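You operate a simulated robot arm through the tools that you are given. There is no shell and no other tool. Be economical: measure what you need, move in short steps, check, and stop when the job is done.

You run a simulated two-armed robot. Do the job below in one go: nothing can be reset, and whatever is moved stays where it is left.

TASK
On the top of the wide table, fold the blue cloth in half and then in half again.

The check looks at the end state, three seconds after you hand in, the way a careful person would. Anything else that was tipped, shoved, dropped, spilled or broken makes it a failure. Flat cloth is picked up by pressing the open fingertips on it (5 to 10 N) and closing them slowly along it; thin cloth reads only 2 to 8 mm in the jaws.

THE ROBOT
Two 7-joint arms with two-finger parallel grippers on one trunk, on a base that drives. Base frame: it is fixed to the floor where the robot stands at the start and does not move with it; the origin is under the middle of the robot, x ahead of it, y to its left, z up. Units: mm, degrees, N and s.
The left shoulder is at the start at [50, 165, 1080], the right one opposite. With the tool pointing down near the work surface each hand reaches from about 200 to 680 mm from the robot's upright axis, wherever it stands, measured 20 degrees to its own side. Places, roughly: top of the wide table [700, -200, 800]. Payload 3.91 kg a hand.
Tool frame (each hand has its own): the origin (TCP) lies between the finger pads and is the grasp point; the fingertips stand 30 mm ahead of it; z points along the fingers, y is the line along which they close. The gripper opens to 110 mm. The fingers are 20 mm wide and 10 mm thick; the gripper's body (48 by 112 mm) begins 55 mm behind the TCP.
Orientation is that of the tool frame in the base frame, as a unit quaternion [x, y, z, w]. With the fingers straight down and closing along the base's y, the tool's x points along the base's -x, its y along +y and its z along -z.

THE INTERFACE
- The arms move only by the tool servo_tool. It takes "left_moves", "right_moves" or both (then of equal length, played together; a hand with none holds still); each is a list of rows, each an object (a shift or turn left out is 0, a gripper value left out holds the last) with "fingers": the gripper command, from -1 (shut) to 1 (fully open), values between in proportion; "slide": the shift along the tool's x, y, z in mm, a list of three; "rot": the turn, a rotation vector about the tool's x, y, z in degrees, a list of three. In form: [{"fingers": fingers, "slide": [tx, ty, tz], "rot": [rx, ry, rz]}, ...]. A call has 1 to 10 rows; each row shifts and turns the commanded pose from where the row before left it, along the tool's axes as they then stand. Rows are played at 5 a second. More than 50 mm and 8.6 degrees between two rows, or a gripper value outside its range, and nothing of the call is played. A pose out of reach is approached as far as the arm can. The call stops where the force on the tool passes 40 N (or 10 N more than at its start, if that is more) or the arm is blocked; 0.2 s more then pass. The fingers move at their own pace (about 45 mm/s each) and stop on an object; they squeeze with about 42 N. The grip force told is the motor's: it shows also when the fingers shut on nothing. Time passes only in rows, and 0.2 s behind the last, so rows that do not move let the fingers close. The reply holds the time, the measured pose of the TCP, the force on the tool along the base axes, the opening and the grip force, in the units named above and with some noise, with the torque about the TCP (base axes, N m) and any sound that the robot's microphone picked up.
- Cameras (640 x 400 px; columns grow to the right, rows downward): "scene" is now at [109.5, 16.2, 1236.9]; the picture's right is [0.20, -0.98, 0.00], its down [-0.67, -0.14, -0.73] and it looks along [0.71, 0.15, -0.69] (base axes); focal length 257 px, centre (320, 200). "left" rides on the left gripper at [73, -17, -103] in its tool frame; the picture's right is [0.23, 0.97, 0.00], its down [-0.76, 0.18, -0.62] and it looks along [-0.61, 0.14, 0.78] (tool axes); focal length 222 px, centre (320, 200). "right" rides on the right gripper at [72, 17, -103] in its tool frame; the picture's right is [-0.23, 0.97, 0.00], its down [-0.76, -0.18, -0.62] and it looks along [-0.61, -0.14, 0.78] (tool axes); focal length 222 px, centre (320, 200). There is no depth. A picture from a camera that has moved, and an enlarged one, comes with that camera's place and axes in the base frame and with its lens.
- camera(camera): a new picture of that camera. It takes no simulated time.
- lift_body(by): slides the trunk up (or, below 0, down) by that many mm; the arms and the scene camera ride with it, the base frame stays. It gives what a move gives, with no picture.
- steer(legs): drives the robot by 1 to 6 legs, each [ahead, left, turn to the left] in mm, mm and degrees, along the robot's own axes; the way and the turn of a leg run together, so that a leg with both is an arc; at most 1500 mm and 180 degrees a leg. The arms and the cameras ride along, it lands a little off, and it stops where it bumps. It gives what a move gives.
- pan_tilt(pan, tilt): turns the head with the scene camera to pan (to the left, within 80 degrees either way) and tilt (down, from -29 to 69), counted from straight ahead of the robot. It gives what a move gives.
- inspect(camera, box): a new picture of the part [left, top, right, bottom] of that camera's present view, enlarged. It takes no simulated time.
- close_job(): hands the job in; it is judged then, once.

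Go step by step. Nothing tells you exact positions but the pictures and the camera data: compare them with the known pose of the tool, close in by small moves and look again before you grip or let go. The budget is 120 turns and 100 pictures, counting those below and the enlarged ones. Unless the task says otherwise, let go and move clear before handing in, and close with one line.

The tools are called as name(argument=value, ...) on one line, values as JSON. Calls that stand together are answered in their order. servo_tool: Moves the arms, as the interface text tells. Its arguments: {"type":"object","properties":{"left_moves":{"type":"array","items":{"type":"object","properties":{"fingers":{"type":"number"},"slide":{"type":"array","items":{"type":"number"}},"rot":{"type":"array","items":{"type":"number"}}}}},"right_moves":{"type":"array","items":{"type":"object","properties":{"fingers":{"type":"number"},"slide":{"type":"array","items":{"type":"number"}},"rot":{"type":"array","items":{"type":"number"}}}}}},"required":[]} The other tools are called the same way: lift_body (by) slides the trunk up or down; steer (legs) drives the base; pan_tilt (pan, tilt) turns the head that bears the scene camera; camera (camera) takes a picture; inspect (camera, box) takes an enlarged picture of a part of a camera's view; close_job () hands the job in.

At the start:

```text
clock: 0.0
left_tool_pos: [462.3, 303.8, 965.8]
left_ee_rot: [-0.001, 1.0, 0.0, 0.0]
left_force: [0.0, -0.4, -0.1]
left_ft_torque: [0.01, 0.02, -0.01]
left_opening: 109.9
left_finger_force: 0.1
right_tool_pos: [341.5, -83.9, 974.7]
right_ee_rot: [0.0, 1.0, 0.0, 0.001]
right_force: [0.3, -0.3, -0.4]
right_ft_torque: [0.0, -0.02, 0.0]
right_opening: 110.1
right_finger_force: 0.1
trunk travel left (down, up): [-300.0, 203.0]
robot x, y, heading: [2.5, 0.8, 0.1]
head pan, tilt: [11.7, 43.3]
```

scene: 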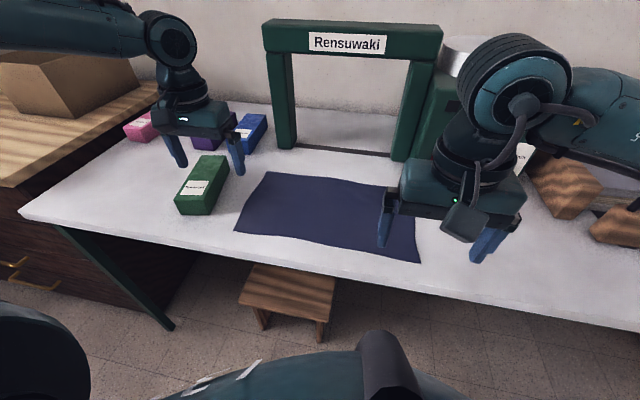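
right: 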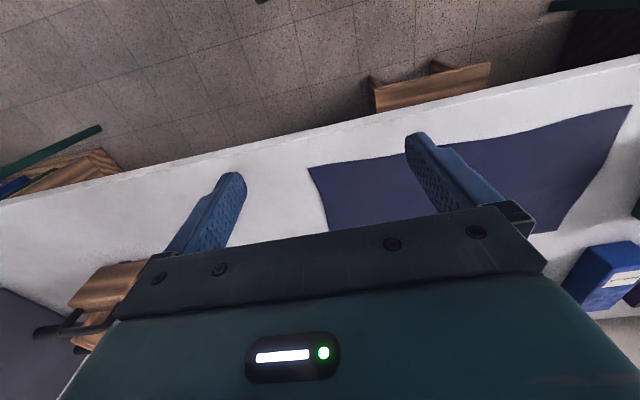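
left: 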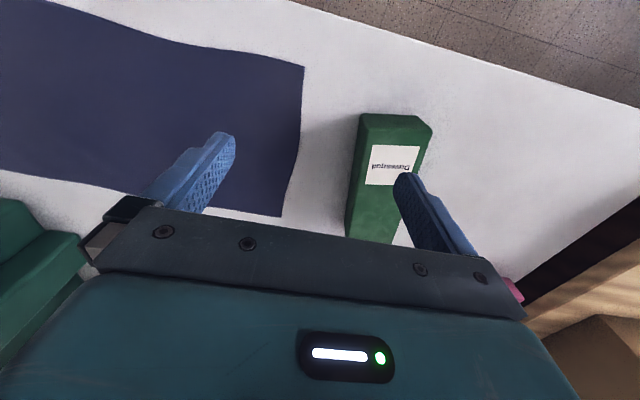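

I see the blue cloth lying flat, about x 427–645 and y −118 to 280, with the table top at z≈800. I will shift the robot to centre it on the cloth so both arms reach all corners, then look.

steer(legs=[[30, 80, 0]])

```text
clock: 1.4
left_tool_pos: [492.2, 382.6, 966.0]
left_ee_rot: [-0.001, 1.0, 0.0, -0.001]
left_force: [-1.3, -0.3, -0.3]
left_ft_torque: [-0.01, 0.02, 0.01]
left_opening: 110.1
left_finger_force: 0.0
right_tool_pos: [373.8, -3.0, 975.1]
right_ee_rot: [0.0, 1.0, 0.0, 0.0]
right_force: [-0.1, 0.4, -0.5]
right_ft_torque: [-0.02, -0.02, 0.0]
right_opening: 110.2
right_finger_force: 0.0
trunk travel left (down, up): [-300.0, 203.0]
robot x, y, heading: [27.5, 77.6, 0.0]
head pan, tilt: [11.7, 43.3]
```

The base moved fine. Next I bring both hands above the near corners with fingers about 36 mm open.

servo_tool(left_moves=[{"fingers": -0.35, "slide": [18, -40, 0]}, {"slide": [18, -40, 0]}, {"slide": [18, -40, 0]}, {"slide": [0, 0, 35]}, {"slide": [0, 0, 35]}, {"slide": [0, 0, 30]}, {}], right_moves=[{"fingers": -0.35, "slide": [-22, -33, 0]}, {"slide": [-21, -33, 0]}, {"slide": [-21, -33, 0]}, {"slide": [0, 0, 38]}, {"slide": [0, 0, 38]}, {"slide": [0, 0, 33]}, {}])

pan_tilt(pan=0, tilt=50)

camera(camera="scene")

camera(camera="left")

camera(camera="right")

```text
clock: 3.0
left_tool_pos: [437.3, 262.3, 863.8]
left_ee_rot: [-0.001, 1.0, -0.001, 0.0]
left_force: [0.3, -0.5, 0.1]
left_ft_torque: [0.03, 0.0, 0.03]
left_opening: 35.9
left_finger_force: 0.1
right_tool_pos: [435.5, -102.9, 864.6]
right_ee_rot: [0.0, 1.0, -0.001, -0.001]
right_force: [0.1, -0.6, 0.2]
right_ft_torque: [0.02, 0.0, 0.01]
right_opening: 35.7
right_finger_force: 0.0
trunk travel left (down, up): [-300.0, 203.0]
robot x, y, heading: [28.2, 78.8, 0.1]
head pan, tilt: [11.7, 43.3]
```

```text
clock: 3.7
left_tool_pos: [438.5, 262.2, 866.2]
left_ee_rot: [-0.001, 1.0, 0.0, 0.0]
left_force: [0.4, 0.4, 0.3]
left_ft_torque: [0.01, 0.01, -0.01]
left_opening: 36.0
left_finger_force: 0.0
right_tool_pos: [435.2, -102.4, 865.4]
right_ee_rot: [0.0, 1.0, -0.001, 0.0]
right_force: [-0.1, -0.1, -0.2]
right_ft_torque: [0.01, 0.05, 0.0]
right_opening: 36.0
right_finger_force: 0.1
trunk travel left (down, up): [-300.0, 203.0]
robot x, y, heading: [30.1, 79.3, 0.0]
head pan, tilt: [0.0, 50.0]
```

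```text
96 pictures are left
camera scene: at [135.4, 79.1, 1227.7], right [0.0, -1.0, 0.0], down [-0.77, 0.0, -0.64], along [0.64, 0.0, -0.77], focal length 257 px, centre (320, 200)
```

scene: 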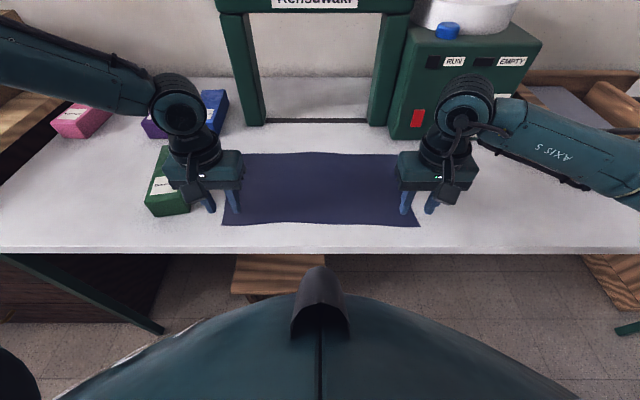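

```text
95 pictures are left
camera left: at [366.3, 244.7, 969.5], right [-0.23, 0.97, 0.0], down [0.76, 0.18, 0.62], along [0.61, 0.14, -0.78], focal length 222 px, centre (320, 200)
```

left: 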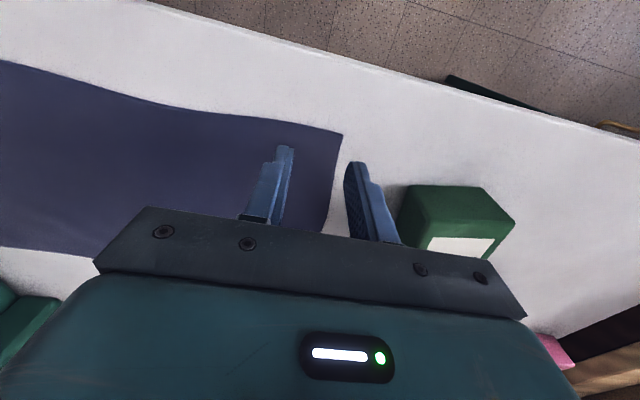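

```text
94 pictures are left
camera right: at [365.0, -85.3, 968.1], right [0.23, 0.97, 0.0], down [0.76, -0.18, 0.62], along [0.61, -0.14, -0.78], focal length 222 px, centre (320, 200)
```

right: 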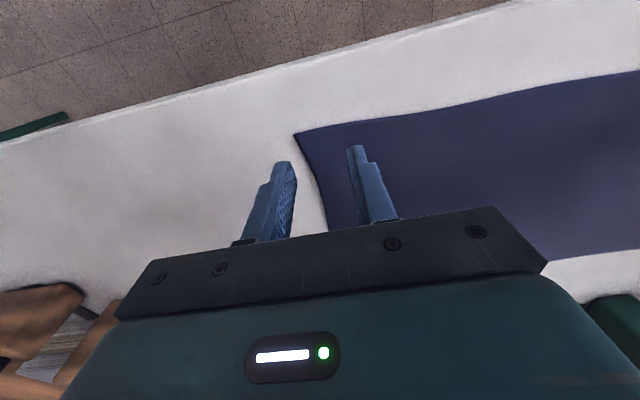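

Left corner is at about (430, 277) and the right at (427, −118). I move slightly inward so both fingertips land on cloth, and descend to just above it.

servo_tool(left_moves=[{"fingers": -0.46, "slide": [-8, -16, 0]}, {"slide": [0, 0, 16]}, {"slide": [0, 0, 14]}, {"slide": [0, 0, 3]}, {}], right_moves=[{"fingers": -0.46, "slide": [-11, 15, 0]}, {"slide": [0, 0, 16]}, {"slide": [0, 0, 14]}, {"slide": [0, 0, 3]}, {}])

inspect(camera="left", box=[200, 80, 440, 230])

inspect(camera="right", box=[200, 80, 440, 230])

```text
clock: 4.9
left_tool_pos: [445.4, 245.7, 833.1]
left_ee_rot: [-0.001, 1.0, 0.0, 0.0]
left_force: [0.4, -0.8, -0.2]
left_ft_torque: [-0.01, -0.01, -0.01]
left_opening: 29.7
left_finger_force: 0.0
right_tool_pos: [447.5, -86.4, 832.2]
right_ee_rot: [-0.001, 1.0, 0.001, -0.001]
right_force: [1.0, 0.4, 0.3]
right_ft_torque: [0.02, 0.0, 0.0]
right_opening: 29.6
right_finger_force: 0.0
trunk travel left (down, up): [-300.0, 203.0]
robot x, y, heading: [28.4, 81.3, 0.3]
head pan, tilt: [0.0, 50.0]
```

```text
2.67 times, centred on (320, 155) of left
camera zoom: at [374.2, 228.7, 936.5], right [-0.23, 0.97, 0.0], down [0.76, 0.18, 0.62], along [0.61, 0.14, -0.78], focal length 592 px, centre (320, 320)
```

zoom: 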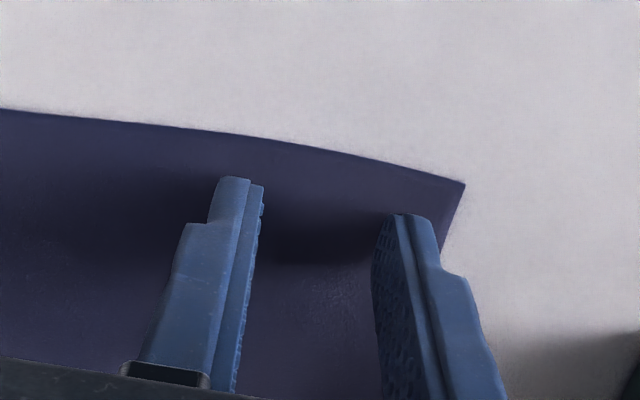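

```text
2.67 times, centred on (320, 155) of right
camera zoom: at [376.3, -70.7, 934.9], right [0.23, 0.97, 0.0], down [0.76, -0.18, 0.62], along [0.61, -0.14, -0.78], focal length 592 px, centre (320, 320)
```

zoom: 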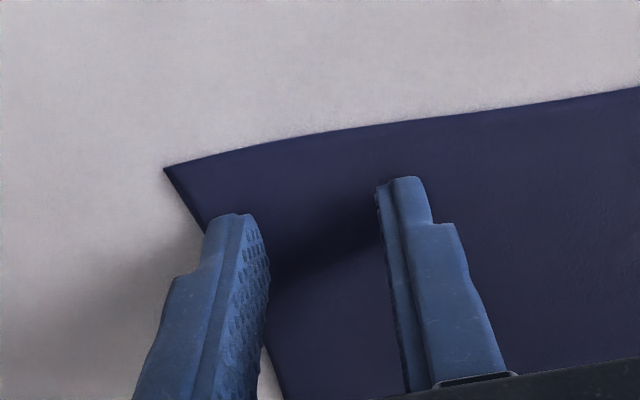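

Both are nearly placed; I nudge the right hand inward and press down gradually.

servo_tool(left_moves=[{"slide": [4, -2, 0]}, {"slide": [0, 0, 1.5]}, {"slide": [0, 0, 1.5]}, {}], right_moves=[{"slide": [4, 6, 0]}, {"slide": [0, 0, 1.5]}, {"slide": [0, 0, 1.5]}, {}])

```text
clock: 5.9
left_tool_pos: [441.7, 243.7, 832.3]
left_ee_rot: [-0.001, 1.0, -0.001, 0.001]
left_force: [1.2, -0.3, 5.8]
left_ft_torque: [-0.01, -0.01, -0.01]
left_opening: 29.5
left_finger_force: 0.1
right_tool_pos: [442.9, -81.7, 831.7]
right_ee_rot: [0.001, 1.0, 0.0, 0.001]
right_force: [-0.7, -1.2, 12.4]
right_ft_torque: [-0.1, 0.09, -0.02]
right_opening: 30.0
right_finger_force: 0.0
trunk travel left (down, up): [-300.0, 203.0]
robot x, y, heading: [26.4, 78.8, 0.2]
head pan, tilt: [0.0, 50.0]
```

Forces are 6 and 12 N, so I ease the right hand slightly and close both slowly.

servo_tool(left_moves=[{"slide": [0, 0, 0.3], "fingers": -0.52}, {"fingers": -0.58}, {"fingers": -0.64}, {"fingers": -0.7}, {"fingers": -0.76}, {"fingers": -0.82}, {"fingers": -0.88}, {"fingers": -0.94}, {"fingers": -1}, {"fingers": -1}], right_moves=[{"slide": [0, 0, -0.5], "fingers": -0.52}, {"fingers": -0.58}, {"fingers": -0.64}, {"fingers": -0.7}, {"fingers": -0.76}, {"fingers": -0.82}, {"fingers": -0.88}, {"fingers": -0.94}, {"fingers": -1}, {"fingers": -1}])

inspect(camera="left", box=[200, 80, 440, 230])

inspect(camera="right", box=[200, 80, 440, 230])

```text
clock: 8.1
left_tool_pos: [440.5, 244.5, 830.7]
left_ee_rot: [-0.001, 1.0, 0.0, 0.002]
left_force: [0.8, -2.8, 18.8]
left_ft_torque: [-0.08, 0.05, 0.03]
left_opening: 2.3
left_finger_force: 42.2
right_tool_pos: [442.5, -81.7, 831.1]
right_ee_rot: [0.0, 1.0, 0.001, 0.002]
right_force: [0.2, 0.0, 15.5]
right_ft_torque: [-0.02, 0.03, -0.01]
right_opening: 0.1
right_finger_force: 37.9
trunk travel left (down, up): [-300.0, 203.0]
robot x, y, heading: [29.8, 81.4, -0.1]
head pan, tilt: [0.0, 50.0]
```

```text
2.67 times, centred on (320, 155) of left
camera zoom: at [369.0, 226.7, 934.6], right [-0.23, 0.97, 0.0], down [0.76, 0.18, 0.63], along [0.61, 0.14, -0.78], focal length 592 px, centre (320, 320)
```

zoom: 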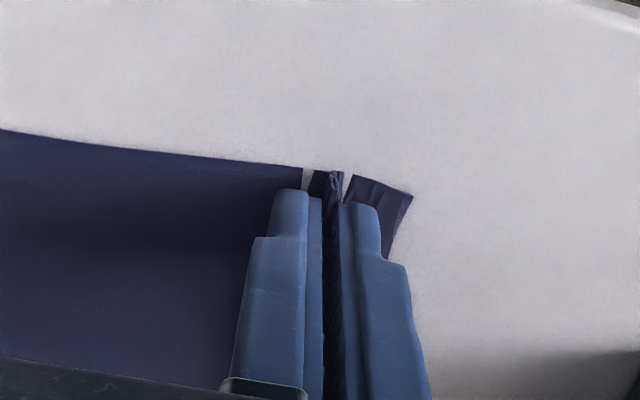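

```text
2.67 times, centred on (320, 155) of right
camera zoom: at [371.0, -65.1, 933.4], right [0.23, 0.97, 0.0], down [0.76, -0.18, 0.63], along [0.61, -0.14, -0.78], focal length 592 px, centre (320, 320)
```

zoom: 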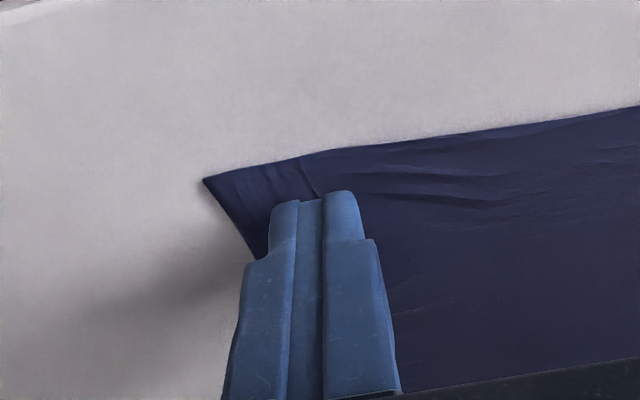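

The left hand holds cloth (2.3 mm); the right slipped. I re-open the right hand and press again, a bit wider.

servo_tool(right_moves=[{"slide": [0, 0, -6]}, {"fingers": -0.3}, {}, {"slide": [0, 4, 5]}, {"slide": [0, 0, 1]}, {}])

inspect(camera="right", box=[200, 80, 440, 230])

```text
clock: 9.5
left_tool_pos: [442.2, 243.6, 831.4]
left_ee_rot: [-0.001, 1.0, 0.001, 0.002]
left_force: [-1.1, -2.1, 25.1]
left_ft_torque: [-0.02, 0.07, 0.01]
left_opening: 2.3
left_finger_force: 42.3
right_tool_pos: [441.8, -78.0, 831.9]
right_ee_rot: [-0.001, 1.0, 0.002, 0.001]
right_force: [-1.1, -0.6, 5.0]
right_ft_torque: [-0.05, 0.05, 0.0]
right_opening: 38.7
right_finger_force: 0.1
trunk travel left (down, up): [-300.0, 203.0]
robot x, y, heading: [29.8, 76.8, 0.1]
head pan, tilt: [0.0, 50.0]
```

```text
2.67 times, centred on (320, 155) of right
camera zoom: at [371.2, -61.2, 933.5], right [0.23, 0.97, 0.0], down [0.76, -0.18, 0.62], along [0.61, -0.14, -0.78], focal length 592 px, centre (320, 320)
```

zoom: 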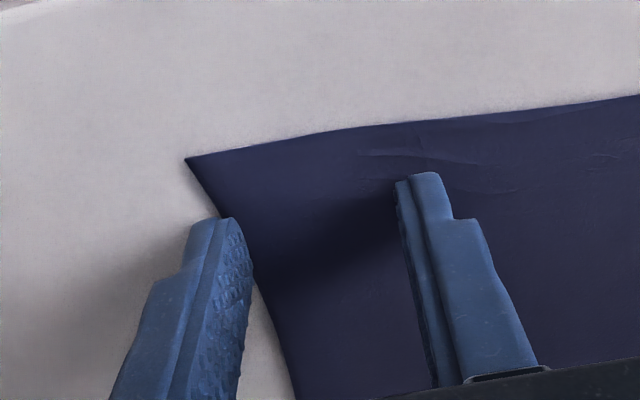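

The outer finger is barely on the cloth, so I shift inward and press again.

servo_tool(right_moves=[{"slide": [0, 0, -4], "fingers": -0.44}, {"slide": [1, 9, 0]}, {"slide": [0, 0, 3.5]}, {"slide": [0, 0, 1]}, {}])

inspect(camera="right", box=[200, 80, 440, 230])

```text
clock: 10.7
left_tool_pos: [441.9, 244.5, 832.4]
left_ee_rot: [-0.001, 1.0, 0.0, 0.002]
left_force: [0.3, -2.0, 24.2]
left_ft_torque: [-0.01, 0.04, -0.02]
left_opening: 2.2
left_finger_force: 41.6
right_tool_pos: [441.6, -68.4, 831.9]
right_ee_rot: [0.001, 1.0, 0.0, 0.001]
right_force: [-0.7, -1.3, 7.0]
right_ft_torque: [-0.1, 0.07, -0.03]
right_opening: 30.6
right_finger_force: 0.0
trunk travel left (down, up): [-300.0, 203.0]
robot x, y, heading: [25.8, 78.1, 0.2]
head pan, tilt: [0.0, 50.0]
```

```text
2.67 times, centred on (320, 155) of right
camera zoom: at [370.0, -52.2, 933.5], right [0.23, 0.97, 0.0], down [0.76, -0.18, 0.63], along [0.61, -0.14, -0.78], focal length 592 px, centre (320, 320)
```

zoom: 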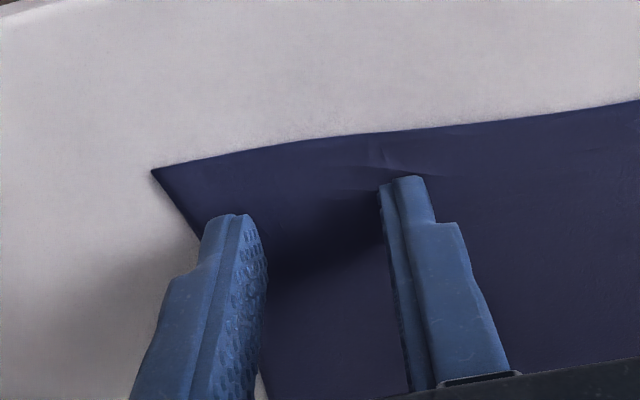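

servo_tool(right_moves=[{"slide": [0, 0, 0.3], "fingers": -0.52}, {"fingers": -0.58}, {"fingers": -0.64}, {"fingers": -0.7}, {"fingers": -0.76}, {"fingers": -0.82}, {"fingers": -0.88}, {"fingers": -0.94}, {"fingers": -1}, {"fingers": -1}])

inspect(camera="right", box=[200, 80, 440, 230])

```text
clock: 12.9
left_tool_pos: [441.1, 244.5, 831.0]
left_ee_rot: [-0.001, 1.0, -0.001, 0.001]
left_force: [3.7, -7.7, 17.0]
left_ft_torque: [-0.22, -0.04, -0.02]
left_opening: 2.3
left_finger_force: 41.8
right_tool_pos: [440.9, -68.5, 831.5]
right_ee_rot: [-0.001, 1.0, 0.001, 0.002]
right_force: [-0.1, 8.5, 23.5]
right_ft_torque: [0.33, 0.17, -0.1]
right_opening: 2.9
right_finger_force: 42.3
trunk travel left (down, up): [-300.0, 203.0]
robot x, y, heading: [28.7, 79.6, 0.0]
head pan, tilt: [0.0, 50.0]
```

```text
2.67 times, centred on (320, 155) of right
camera zoom: at [369.8, -51.3, 933.4], right [0.23, 0.97, 0.0], down [0.76, -0.18, 0.63], along [0.61, -0.14, -0.78], focal length 592 px, centre (320, 320)
```

zoom: 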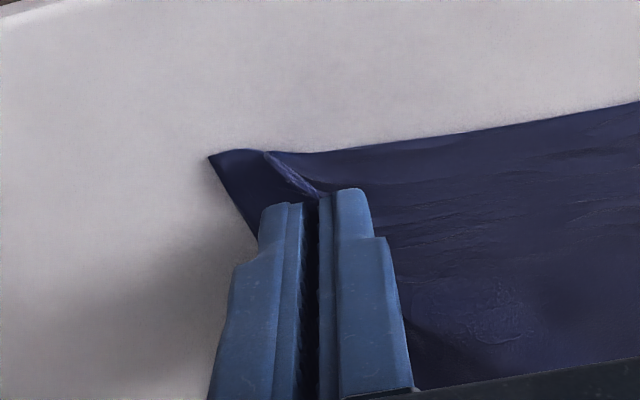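

Both corners are held (2.3 and 2.9 mm). I lift a little and check that they stay held.

servo_tool(left_moves=[{"slide": [-1, -1, -10]}, {"slide": [-3, -1, -15]}, {"slide": [-6, 0, -15]}, {}], right_moves=[{"slide": [-1, 1, -10]}, {"slide": [-3, 1, -15]}, {"slide": [-6, 0, -15]}, {}])

camera(camera="scene")

```text
clock: 13.9
left_tool_pos: [452.3, 242.5, 870.4]
left_ee_rot: [-0.001, 1.0, 0.0, 0.001]
left_force: [-0.3, -6.7, 0.0]
left_ft_torque: [-0.19, -0.01, 0.04]
left_opening: 2.0
left_finger_force: 42.3
right_tool_pos: [452.2, -67.3, 870.0]
right_ee_rot: [-0.001, 1.0, 0.001, 0.0]
right_force: [-0.5, 6.6, -0.6]
right_ft_torque: [0.2, 0.01, -0.04]
right_opening: 2.0
right_finger_force: 42.1
trunk travel left (down, up): [-300.0, 203.0]
robot x, y, heading: [29.3, 78.5, 0.1]
head pan, tilt: [0.0, 50.0]
```

```text
86 pictures are left
camera scene: at [135.4, 79.1, 1227.6], right [0.0, -1.0, 0.0], down [-0.77, 0.0, -0.64], along [0.64, 0.0, -0.77], focal length 257 px, centre (320, 200)
```

scene: 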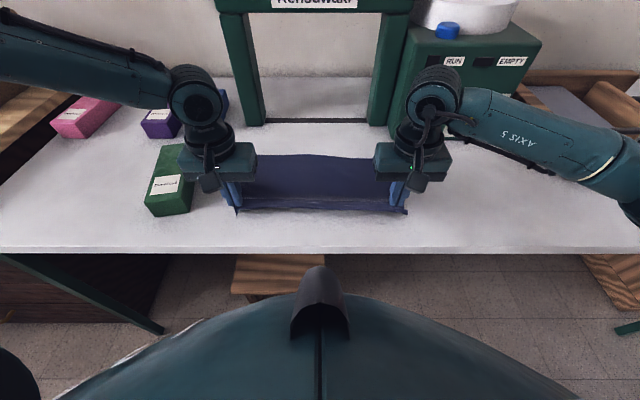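

The near edge is lifted taut between the hands. I carry it over in an arc toward the far edge.

servo_tool(left_moves=[{"slide": [-9, -1, -13]}, {"slide": [-8, -1, -12]}, {"slide": [-14, 0, -9]}, {"slide": [-13, 0, -8]}, {"slide": [-16, 0, -4]}, {"slide": [-16, 0, -4]}, {"slide": [-17, 0, 1]}, {"slide": [-16, 0, 2]}, {"slide": [-15, 0, 6]}, {"slide": [-14, 0, 7]}], right_moves=[{"slide": [-9, 1, -13]}, {"slide": [-8, 1, -12]}, {"slide": [-14, 0, -9]}, {"slide": [-13, 0, -8]}, {"slide": [-16, 0, -4]}, {"slide": [-16, 0, -4]}, {"slide": [-17, 0, 1]}, {"slide": [-16, 0, 2]}, {"slide": [-15, 0, 6]}, {"slide": [-14, 0, 7]}])

camera(camera="scene")

camera(camera="left")

```text
clock: 16.1
left_tool_pos: [553.8, 276.1, 916.5]
left_ee_rot: [-0.001, 1.0, -0.002, 0.001]
left_force: [0.9, -11.6, -0.4]
left_ft_torque: [-0.35, -0.04, 0.06]
left_opening: 2.1
left_finger_force: 43.0
left hand out of reach, approached as far as the arm can: row 6, 7, 8, 9, 10
right_tool_pos: [589.8, -62.9, 903.3]
right_ee_rot: [-0.002, 1.0, 0.001, 0.0]
right_force: [-0.8, 11.6, 1.1]
right_ft_torque: [0.37, 0.05, -0.1]
right_opening: 0.6
right_finger_force: 41.0
trunk travel left (down, up): [-300.0, 203.0]
robot x, y, heading: [29.5, 79.6, -0.2]
head pan, tilt: [0.0, 50.0]
```

```text
85 pictures are left
camera scene: at [135.5, 79.2, 1227.6], right [0.0, -1.0, 0.0], down [-0.77, 0.0, -0.64], along [0.64, 0.0, -0.77], focal length 257 px, centre (320, 200)
```

scene: 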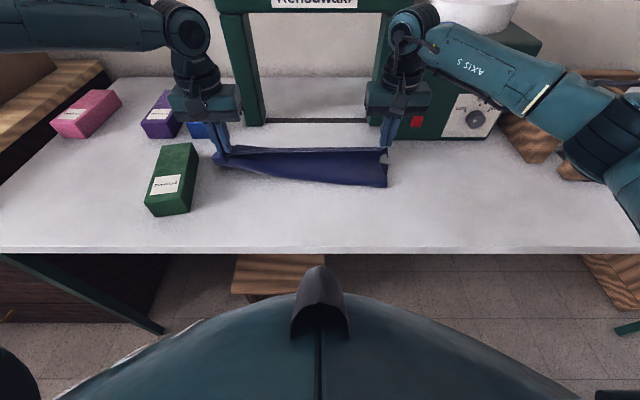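

```text
84 pictures are left
camera left: at [481.5, 258.6, 1019.1], right [-0.23, 0.97, 0.0], down [0.76, 0.18, 0.62], along [0.61, 0.14, -0.78], focal length 222 px, centre (320, 200)
```

left: 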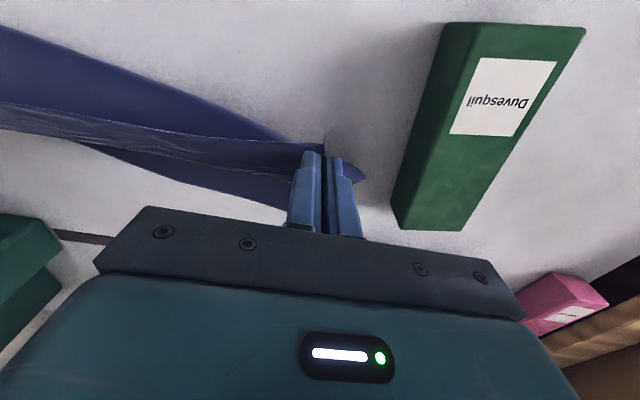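

The left hand ran out of reach at that height and drifted outward. I lower it to get back into reach, keeping the right hand in place.

servo_tool(left_moves=[{"slide": [0, 0, 12]}, {"slide": [0, 0, 12]}, {}], right_moves=[{"slide": [0, 5, 0]}, {"slide": [0, 5, 0]}, {}])

```text
clock: 16.9
left_tool_pos: [547.1, 280.8, 893.3]
left_ee_rot: [-0.002, 1.0, -0.001, 0.002]
left_force: [1.3, -7.9, 0.0]
left_ft_torque: [-0.26, -0.03, 0.04]
left_opening: 1.8
left_finger_force: 41.6
left hand out of reach, approached as far as the arm can: row 2
right_tool_pos: [590.7, -53.7, 903.4]
right_ee_rot: [0.0, 1.0, 0.0, 0.0]
right_force: [-0.7, 9.0, 0.2]
right_ft_torque: [0.28, 0.02, -0.03]
right_opening: 0.8
right_finger_force: 40.4
trunk travel left (down, up): [-300.0, 203.0]
robot x, y, heading: [32.3, 79.8, 0.1]
head pan, tilt: [0.0, 50.0]
```

The left arm seems limited around here. I bring both hands back to x≈545, then drive the base ahead a little.

servo_tool(left_moves=[{"slide": [15, 0, -6]}, {"slide": [15, 0, -6]}, {"slide": [20, 0, 0]}, {}], right_moves=[{"slide": [15, -1, 0]}, {"slide": [15, -2, 0]}, {"slide": [20, -2, 0]}, {}])

camera(camera="scene")

```text
clock: 17.9
left_tool_pos: [499.2, 280.9, 905.0]
left_ee_rot: [-0.001, 1.0, -0.001, 0.001]
left_force: [1.6, -13.4, 0.2]
left_ft_torque: [-0.4, -0.02, 0.03]
left_opening: 2.1
left_finger_force: 42.7
right_tool_pos: [540.6, -59.7, 903.7]
right_ee_rot: [-0.001, 1.0, 0.0, 0.0]
right_force: [-1.3, 12.6, 0.2]
right_ft_torque: [0.44, 0.07, -0.08]
right_opening: 0.7
right_finger_force: 41.0
trunk travel left (down, up): [-300.0, 203.0]
robot x, y, heading: [29.4, 80.3, -0.1]
head pan, tilt: [0.0, 50.0]
```

```text
83 pictures are left
camera scene: at [135.4, 79.1, 1227.6], right [0.0, -1.0, 0.0], down [-0.77, 0.0, -0.64], along [0.64, 0.0, -0.77], focal length 257 px, centre (320, 200)
```

scene: 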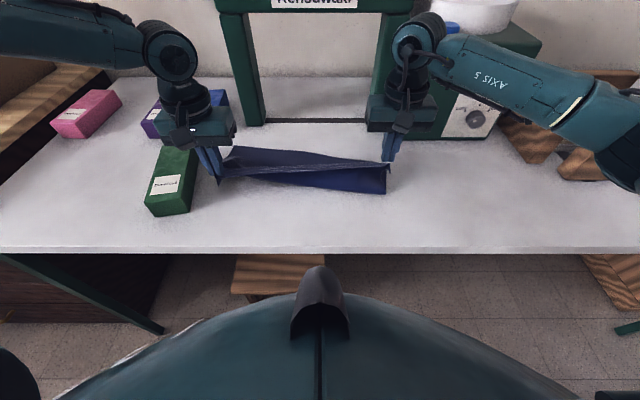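

The left hand's command was clipped to where it stopped. I bring it back inward to relieve the tension, lowering both a bit.

servo_tool(left_moves=[{"slide": [0, -12, 0]}, {"slide": [-5, -12, 0]}, {"slide": [-5, -12, 0]}, {"slide": [-5, -4, 0]}, {}], right_moves=[{"slide": [5, 0, 0]}, {"slide": [5, 0, 0]}, {"slide": [5, 0, 0]}, {"slide": [5, 0, 0]}, {}])

steer(legs=[[30, 0, 0]])

camera(camera="scene")

```text
clock: 19.1
left_tool_pos: [513.6, 241.9, 905.3]
left_ee_rot: [-0.002, 1.0, 0.001, 0.001]
left_force: [0.1, -0.2, -0.2]
left_ft_torque: [-0.01, -0.01, 0.01]
left_opening: 2.0
left_finger_force: 41.8
right_tool_pos: [520.0, -58.4, 904.3]
right_ee_rot: [0.0, 1.0, 0.0, 0.0]
right_force: [-0.5, -0.2, 0.0]
right_ft_torque: [0.01, 0.04, -0.01]
right_opening: 0.9
right_finger_force: 39.9
trunk travel left (down, up): [-300.0, 203.0]
robot x, y, heading: [31.7, 80.8, -0.2]
head pan, tilt: [0.0, 50.0]
```

```text
clock: 19.9
left_tool_pos: [544.3, 241.1, 905.4]
left_ee_rot: [-0.002, 1.0, 0.0, 0.0]
left_force: [-0.4, -0.4, -0.9]
left_ft_torque: [0.04, 0.03, -0.03]
left_opening: 2.0
left_finger_force: 41.7
right_tool_pos: [550.9, -59.1, 902.9]
right_ee_rot: [-0.001, 1.0, 0.0, 0.0]
right_force: [0.7, -0.3, -0.1]
right_ft_torque: [-0.03, 0.01, 0.0]
right_opening: 0.8
right_finger_force: 41.1
trunk travel left (down, up): [-300.0, 203.0]
robot x, y, heading: [60.5, 75.6, 0.2]
head pan, tilt: [0.0, 50.0]
```

```text
82 pictures are left
camera scene: at [166.1, 79.1, 1227.5], right [0.0, -1.0, 0.0], down [-0.77, 0.0, -0.64], along [0.64, 0.0, -0.77], focal length 257 px, centre (320, 200)
```

scene: 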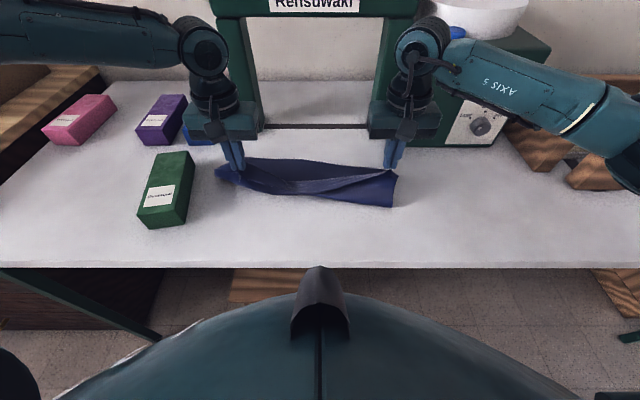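

inspect(camera="scene", box=[190, 110, 430, 260])

camera(camera="left")

camera(camera="right")

```text
2.67 times, centred on (310, 185) of scene
camera zoom: at [166.1, 79.1, 1227.5], right [0.0, -1.0, 0.0], down [-0.77, 0.0, -0.64], along [0.64, 0.0, -0.77], focal length 685 px, centre (347, 240)
```

zoom: 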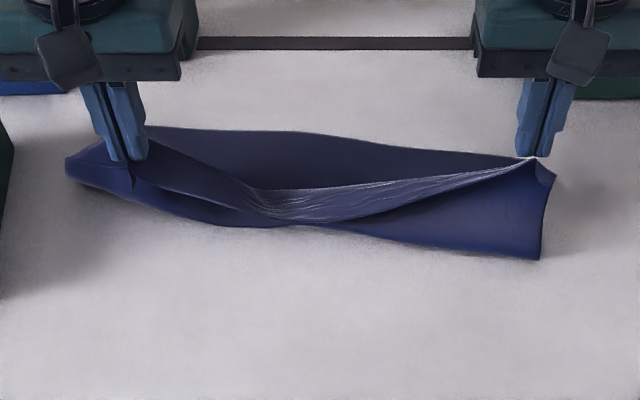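

```text
80 pictures are left
camera left: at [472.0, 223.7, 1009.0], right [-0.23, 0.97, 0.0], down [0.76, 0.18, 0.62], along [0.61, 0.14, -0.78], focal length 222 px, centre (320, 200)
```

left: 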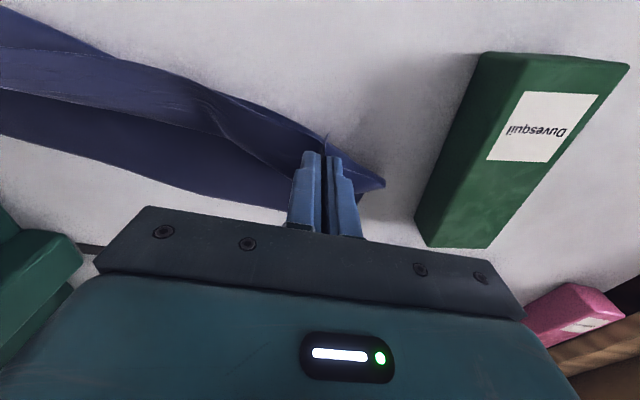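

```text
79 pictures are left
camera right: at [480.2, -42.7, 1005.3], right [0.23, 0.97, 0.0], down [0.76, -0.18, 0.62], along [0.61, -0.14, -0.78], focal length 222 px, centre (320, 200)
```

right: 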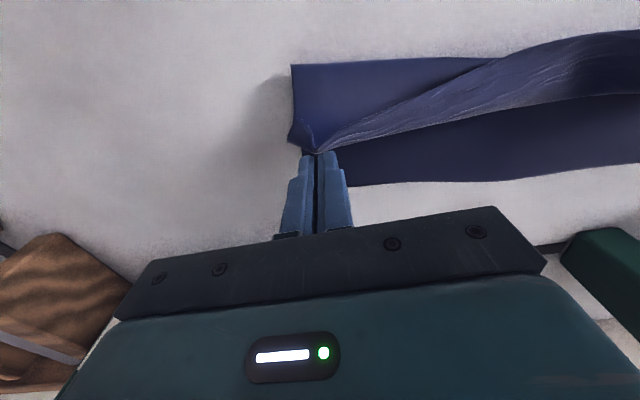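

The cloth has rotated a few degrees (far edge from about (626,−59) to (661,222)), which is fine. I probe how far the left hand now reaches, in small steps forward and down.

servo_tool(left_moves=[{"slide": [-12, 0, 6]}, {"slide": [-12, 0, 6]}, {"slide": [-12, 0, 6]}, {"slide": [-12, 0, 6]}], right_moves=[{"slide": [-8, 0, 4]}, {"slide": [-8, 0, 4]}, {"slide": [-8, 0, 4]}, {"slide": [-8, 0, 4]}])

```text
clock: 20.9
left_tool_pos: [566.4, 266.6, 892.9]
left_ee_rot: [-0.002, 1.0, -0.001, 0.001]
left_force: [0.5, -0.7, 0.3]
left_ft_torque: [-0.01, 0.04, -0.02]
left_opening: 2.1
left_finger_force: 41.8
left hand out of reach, approached as far as the arm can: row 1, 2, 3, 4
right_tool_pos: [581.9, -58.6, 887.4]
right_ee_rot: [-0.001, 1.0, -0.001, 0.0]
right_force: [0.0, 1.6, 0.0]
right_ft_torque: [0.06, 0.0, -0.01]
right_opening: 0.8
right_finger_force: 40.7
trunk travel left (down, up): [-300.0, 203.0]
robot x, y, heading: [57.2, 82.6, 0.0]
head pan, tilt: [0.0, 50.0]
```

The left arm yields outward, suggesting a wrist limit; I try yawing the left hand and moving inward/forward.

servo_tool(left_moves=[{"rot": [0, 0, -8]}, {"rot": [0, 0, -8]}, {"slide": [-9.3, -11, 0]}, {"slide": [-9.3, -11, 0]}, {}])

```text
clock: 22.1
left_tool_pos: [572.5, 269.5, 901.8]
left_ee_rot: [-0.141, 0.99, -0.001, 0.001]
left_force: [0.2, -2.5, 0.0]
left_ft_torque: [-0.05, 0.03, -0.08]
left_opening: 1.8
left_finger_force: 42.0
left hand out of reach, approached as far as the arm can: row 3, 4
right_tool_pos: [582.5, -58.9, 886.5]
right_ee_rot: [0.0, 1.0, -0.001, 0.0]
right_force: [-0.2, 2.6, -0.8]
right_ft_torque: [0.09, -0.02, -0.03]
right_opening: 0.5
right_finger_force: 41.0
trunk travel left (down, up): [-300.0, 203.0]
robot x, y, heading: [60.7, 81.0, 0.1]
head pan, tilt: [0.0, 50.0]
```

I test whether the left hand reaches further forward when it is further outward; the right follows to keep the cloth slack.

servo_tool(left_moves=[{"slide": [-5.5, 19.2, 4]}, {"slide": [-5.5, 19.2, 4]}, {"slide": [-14.4, -4.1, 4]}, {"slide": [-14.4, -4.1, 4]}, {"slide": [-14.4, -4.1, 4]}], right_moves=[{"slide": [0, 14, 0]}, {"slide": [0, 14, 0]}, {"slide": [0, 0, 0]}, {"slide": [0, 0, 0]}, {"slide": [0, 0, 0]}])

```text
clock: 23.4
left_tool_pos: [602.1, 316.1, 887.2]
left_ee_rot: [-0.14, 0.99, -0.003, 0.001]
left_force: [-3.3, -21.1, -0.2]
left_ft_torque: [-0.65, 0.04, -0.13]
left_opening: 2.4
left_finger_force: 42.2
left hand out of reach, approached as far as the arm can: row 4, 5
right_tool_pos: [584.4, -29.4, 887.8]
right_ee_rot: [-0.002, 1.0, 0.002, 0.002]
right_force: [1.7, 20.8, 0.6]
right_ft_torque: [0.68, -0.05, -0.23]
right_opening: 1.2
right_finger_force: 41.0
trunk travel left (down, up): [-300.0, 203.0]
robot x, y, heading: [56.6, 81.7, 0.3]
head pan, tilt: [0.0, 50.0]
```

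Reach improves outward, so I will shift the base right about 90 mm and ahead 25 mm. First I slacken the cloth and move the right hand inward accordingly.

servo_tool(left_moves=[{"slide": [10, -8, 0]}, {"slide": [6, -8, 0]}, {}, {}, {}], right_moves=[{"slide": [0, 14, 0]}, {"slide": [0, 14, 0]}, {"slide": [0, 14, 0]}, {"slide": [0, 13, 0]}, {}])

steer(legs=[[0, -90, 0], [25, 0, 0]])

camera(camera="scene")

```text
clock: 24.6
left_tool_pos: [589.4, 298.5, 888.8]
left_ee_rot: [-0.141, 0.99, 0.0, 0.0]
left_force: [-2.1, -0.3, -0.2]
left_ft_torque: [-0.01, -0.04, -0.02]
left_opening: 2.1
left_finger_force: 42.2
right_tool_pos: [583.5, 24.5, 887.9]
right_ee_rot: [0.0, 1.0, 0.001, 0.0]
right_force: [0.6, -0.1, 0.1]
right_ft_torque: [-0.04, 0.01, 0.02]
right_opening: 1.2
right_finger_force: 41.3
trunk travel left (down, up): [-300.0, 203.0]
robot x, y, heading: [58.5, 77.2, 0.1]
head pan, tilt: [0.0, 50.0]
```

```text
clock: 26.4
left_tool_pos: [615.9, 208.2, 887.8]
left_ee_rot: [-0.14, 0.99, -0.001, 0.001]
left_force: [1.0, 0.2, 0.5]
left_ft_torque: [0.0, 0.0, -0.03]
left_opening: 2.1
left_finger_force: 42.2
right_tool_pos: [606.9, -65.5, 887.4]
right_ee_rot: [0.001, 1.0, -0.001, 0.0]
right_force: [0.2, -0.3, 0.0]
right_ft_torque: [-0.02, 0.01, -0.02]
right_opening: 0.7
right_finger_force: 40.7
trunk travel left (down, up): [-300.0, 203.0]
robot x, y, heading: [86.0, -10.2, -0.0]
head pan, tilt: [0.0, 50.0]
```

```text
78 pictures are left
camera scene: at [191.1, -10.3, 1227.5], right [0.0, -1.0, 0.0], down [-0.77, 0.0, -0.64], along [0.64, 0.0, -0.77], focal length 257 px, centre (320, 200)
```

scene: 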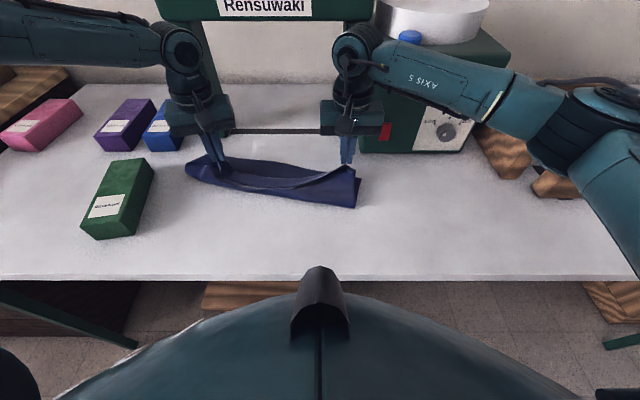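

inspect(camera="scene", box=[150, 100, 390, 250])

camera(camera="left")

camera(camera="right")

```text
2.67 times, centred on (270, 175) of scene
camera zoom: at [191.1, -10.3, 1227.5], right [0.0, -1.0, 0.0], down [-0.77, 0.0, -0.64], along [0.64, 0.0, -0.77], focal length 685 px, centre (453, 267)
```

zoom: 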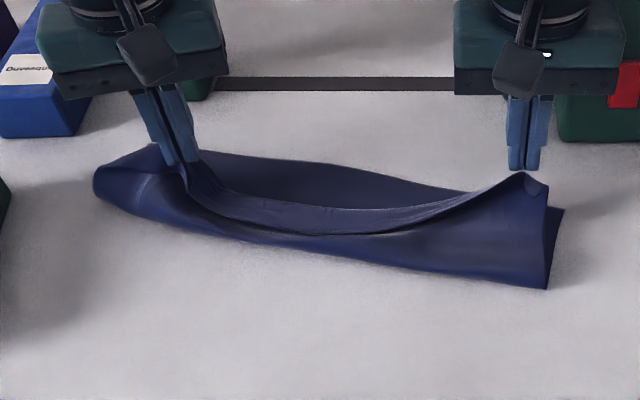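

```text
76 pictures are left
camera left: at [551.4, 172.6, 990.9], right [-0.49, 0.87, 0.0], down [0.68, 0.38, 0.62], along [0.55, 0.3, -0.78], focal length 222 px, centre (320, 200)
```

left: 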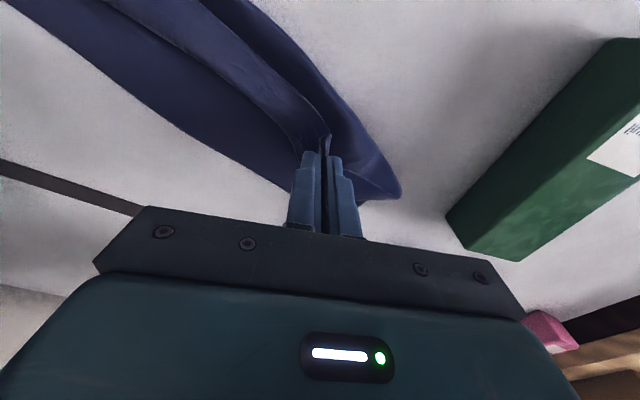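

```text
75 pictures are left
camera right: at [537.4, -48.8, 989.2], right [0.23, 0.97, 0.0], down [0.76, -0.18, 0.62], along [0.61, -0.14, -0.78], focal length 222 px, centre (320, 200)
```

right: 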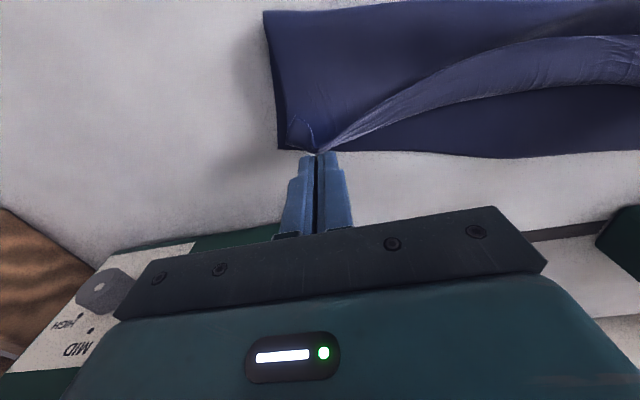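

The cloth lies turned about 11°, with its far corners at about (619,−107) and (698,278). I need 38 mm more forward reach for the left hand, so I move the right hand back and drive ahead; the stool legs are well clear.

servo_tool(right_moves=[{"slide": [15, 0, 0]}, {"slide": [15, 0, 0]}, {}])

steer(legs=[[38, 0, 0]])

```text
clock: 27.2
left_tool_pos: [615.7, 209.0, 887.1]
left_ee_rot: [-0.14, 0.99, -0.001, 0.001]
left_force: [0.5, -1.1, -0.9]
left_ft_torque: [0.0, 0.0, -0.06]
left_opening: 1.9
left_finger_force: 42.0
right_tool_pos: [576.2, -66.7, 887.1]
right_ee_rot: [0.0, 1.0, 0.0, 0.0]
right_force: [0.9, 0.4, 0.0]
right_ft_torque: [0.01, 0.02, -0.04]
right_opening: 0.7
right_finger_force: 40.6
trunk travel left (down, up): [-300.0, 203.0]
robot x, y, heading: [83.0, -12.1, 0.0]
head pan, tilt: [0.0, 50.0]
```

```text
clock: 28.1
left_tool_pos: [652.8, 210.0, 886.5]
left_ee_rot: [-0.139, 0.99, -0.001, 0.001]
left_force: [-0.9, -0.6, 0.2]
left_ft_torque: [0.0, 0.04, -0.05]
left_opening: 2.2
left_finger_force: 41.8
right_tool_pos: [614.4, -66.1, 886.7]
right_ee_rot: [0.0, 1.0, 0.0, 0.0]
right_force: [-0.3, -0.3, 0.0]
right_ft_torque: [0.0, 0.04, -0.02]
right_opening: 1.1
right_finger_force: 40.7
trunk travel left (down, up): [-300.0, 203.0]
robot x, y, heading: [121.4, -9.4, -0.2]
head pan, tilt: [0.0, 50.0]
```

servo_tool(left_moves=[{"slide": [-8, 7, 0]}, {"slide": [-8, 7, 0]}, {"slide": [-8, 7, 8]}, {"slide": [-8, 7, 10]}, {"slide": [0, 0, 12]}, {}], right_moves=[{"slide": [0, 0, 0]}, {"slide": [0, 0, 0]}, {"slide": [-2, 0, 8]}, {"slide": [-2, 0, 10]}, {"slide": [0, 0, 12]}, {}])

camera(camera="scene")

camera(camera="left")

camera(camera="right")

```text
clock: 29.5
left_tool_pos: [667.7, 248.6, 862.6]
left_ee_rot: [-0.141, 0.99, -0.002, 0.001]
left_force: [-0.5, -0.9, 0.3]
left_ft_torque: [-0.01, -0.03, -0.05]
left_opening: 2.1
left_finger_force: 41.7
left hand out of reach, approached as far as the arm can: row 4, 5
right_tool_pos: [619.7, -66.2, 856.2]
right_ee_rot: [-0.001, 1.0, 0.001, 0.0]
right_force: [0.1, 1.1, 0.7]
right_ft_torque: [0.01, -0.03, -0.01]
right_opening: 0.8
right_finger_force: 41.0
trunk travel left (down, up): [-300.0, 203.0]
robot x, y, heading: [123.0, -7.7, -0.2]
head pan, tilt: [0.0, 50.0]
```

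```text
74 pictures are left
camera scene: at [228.0, -10.3, 1227.6], right [0.0, -1.0, 0.0], down [-0.77, 0.0, -0.64], along [0.64, 0.0, -0.77], focal length 257 px, centre (320, 200)
```

scene: 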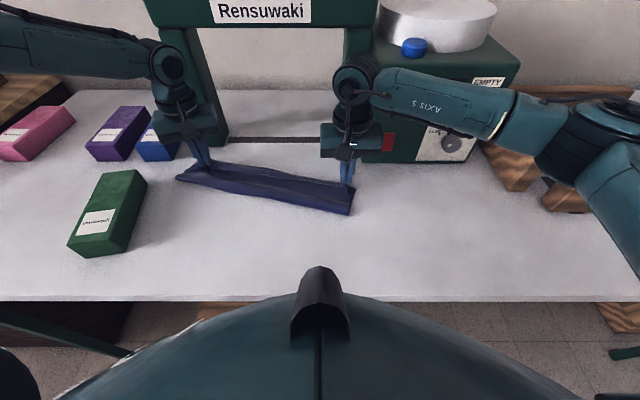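

```text
73 pictures are left
camera left: at [602.1, 213.0, 965.5], right [-0.49, 0.87, 0.0], down [0.68, 0.38, 0.63], along [0.55, 0.3, -0.78], focal length 222 px, centre (320, 200)
```

left: 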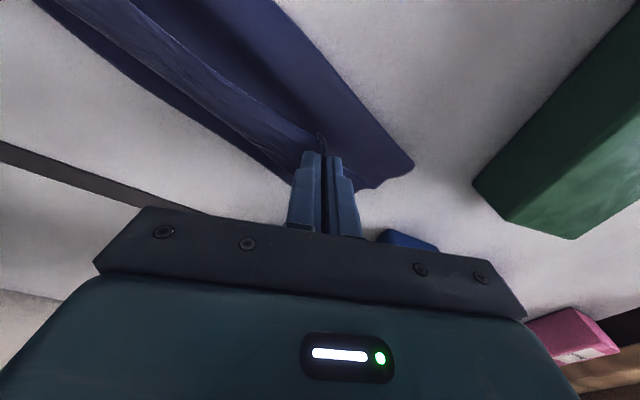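

```text
72 pictures are left
camera right: at [548.0, -49.3, 959.1], right [0.23, 0.97, 0.0], down [0.76, -0.18, 0.62], along [0.61, -0.14, -0.78], focal length 222 px, centre (320, 200)
```

right: 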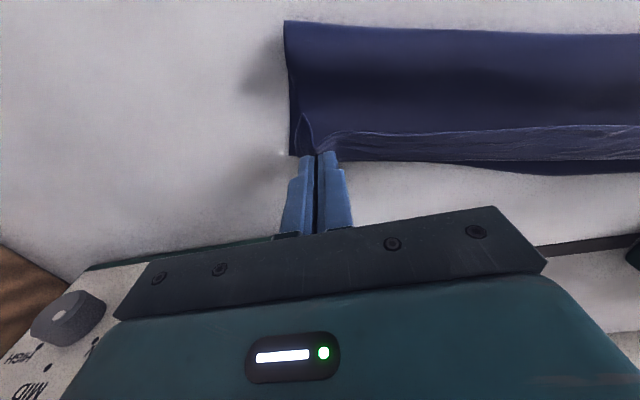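

The fold looks good, but the left corner is about 30 mm short of the far edge. I shift the base a bit further right to give the left hand room, moving the right hand inward first.

servo_tool(left_moves=[{"slide": [0, 5, 0]}, {"slide": [0, 5, 0]}, {}, {}, {}], right_moves=[{"slide": [0, 12, 0]}, {"slide": [0, 13, 0]}, {"slide": [0, 13, 0]}, {"slide": [0, 12, 0]}, {}])

steer(legs=[[0, -50, 0]])

```text
clock: 30.7
left_tool_pos: [664.5, 259.4, 862.2]
left_ee_rot: [-0.14, 0.99, -0.001, 0.002]
left_force: [-0.2, -1.1, 0.3]
left_ft_torque: [0.01, 0.02, -0.04]
left_opening: 2.1
left_finger_force: 42.1
right_tool_pos: [618.3, -14.9, 857.7]
right_ee_rot: [0.0, 1.0, 0.0, 0.0]
right_force: [0.0, 0.2, -0.1]
right_ft_torque: [-0.01, 0.0, 0.0]
right_opening: 0.8
right_finger_force: 40.4
trunk travel left (down, up): [-300.0, 203.0]
robot x, y, heading: [121.9, -7.6, 0.1]
head pan, tilt: [0.0, 50.0]
```

```text
clock: 31.8
left_tool_pos: [665.4, 209.7, 861.7]
left_ee_rot: [-0.14, 0.99, -0.001, 0.001]
left_force: [0.9, -0.1, -0.2]
left_ft_torque: [0.02, -0.02, -0.03]
left_opening: 1.9
left_finger_force: 41.5
right_tool_pos: [618.3, -66.1, 857.0]
right_ee_rot: [-0.001, 1.0, 0.0, 0.0]
right_force: [0.0, 0.6, -0.3]
right_ft_torque: [0.02, -0.01, 0.02]
right_opening: 0.8
right_finger_force: 40.7
trunk travel left (down, up): [-300.0, 203.0]
robot x, y, heading: [125.4, -60.1, 0.1]
head pan, tilt: [0.0, 50.0]
```

servo_tool(left_moves=[{"slide": [-6, 11, 0]}, {"slide": [-6, 11, 0]}, {"slide": [-9.5, 5, 0]}, {"slide": [-9.5, 3, 0]}, {"slide": [-9.5, 2, 0]}, {}])

camera(camera="left")

camera(camera="right")

inspect(camera="scene", box=[110, 80, 430, 280])

```text
clock: 33.2
left_tool_pos: [689.2, 252.8, 864.3]
left_ee_rot: [-0.141, 0.99, -0.001, 0.002]
left_force: [-0.4, -2.9, -0.5]
left_ft_torque: [-0.11, -0.01, -0.07]
left_opening: 2.3
left_finger_force: 42.0
left hand out of reach, approached as far as the arm can: row 5
right_tool_pos: [619.0, -64.1, 857.6]
right_ee_rot: [-0.001, 1.0, -0.001, 0.0]
right_force: [0.9, 3.1, 0.6]
right_ft_torque: [0.11, -0.02, 0.01]
right_opening: 0.6
right_finger_force: 40.8
trunk travel left (down, up): [-300.0, 203.0]
robot x, y, heading: [122.0, -59.1, -0.1]
head pan, tilt: [0.0, 50.0]
```

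```text
71 pictures are left
camera left: at [624.2, 216.0, 967.4], right [-0.49, 0.87, 0.0], down [0.68, 0.38, 0.63], along [0.55, 0.3, -0.78], focal length 222 px, centre (320, 200)
```

left: 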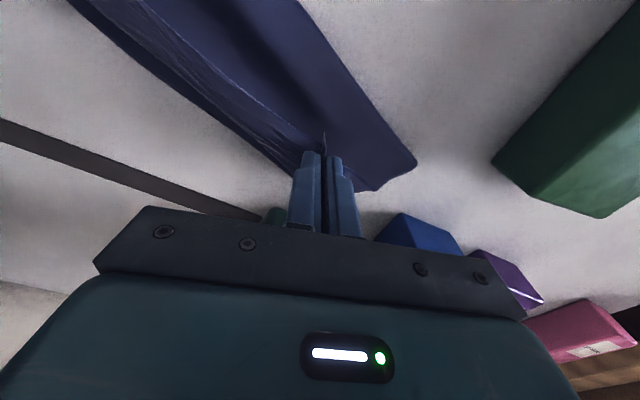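

```text
70 pictures are left
camera right: at [547.7, -48.6, 959.6], right [0.23, 0.97, 0.0], down [0.76, -0.18, 0.62], along [0.61, -0.14, -0.78], focal length 222 px, centre (320, 200)
```

right: 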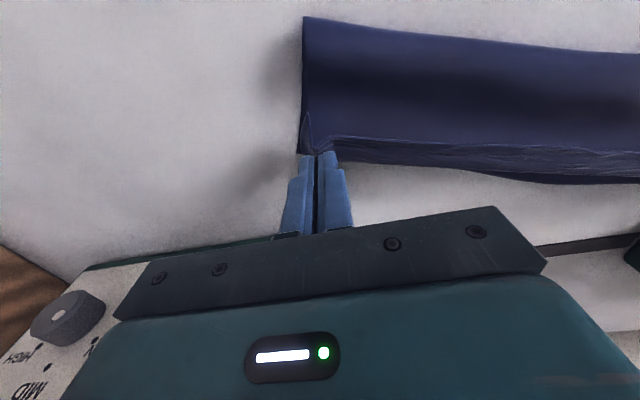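

```text
2.00 times, centred on (270, 180) of scene
camera zoom: at [228.1, -59.8, 1227.6], right [0.0, -1.0, 0.0], down [-0.77, 0.0, -0.64], along [0.64, 0.0, -0.77], focal length 513 px, centre (420, 240)
```

zoom: 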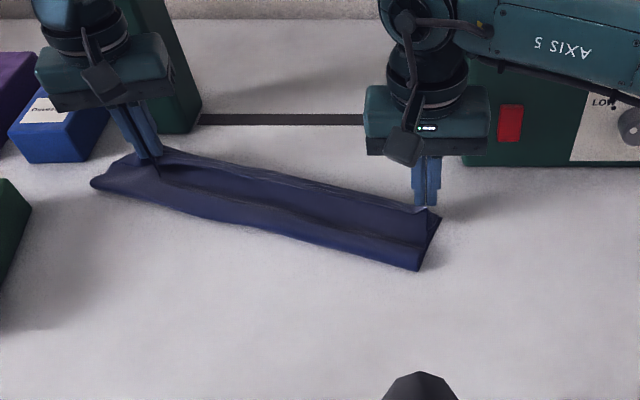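

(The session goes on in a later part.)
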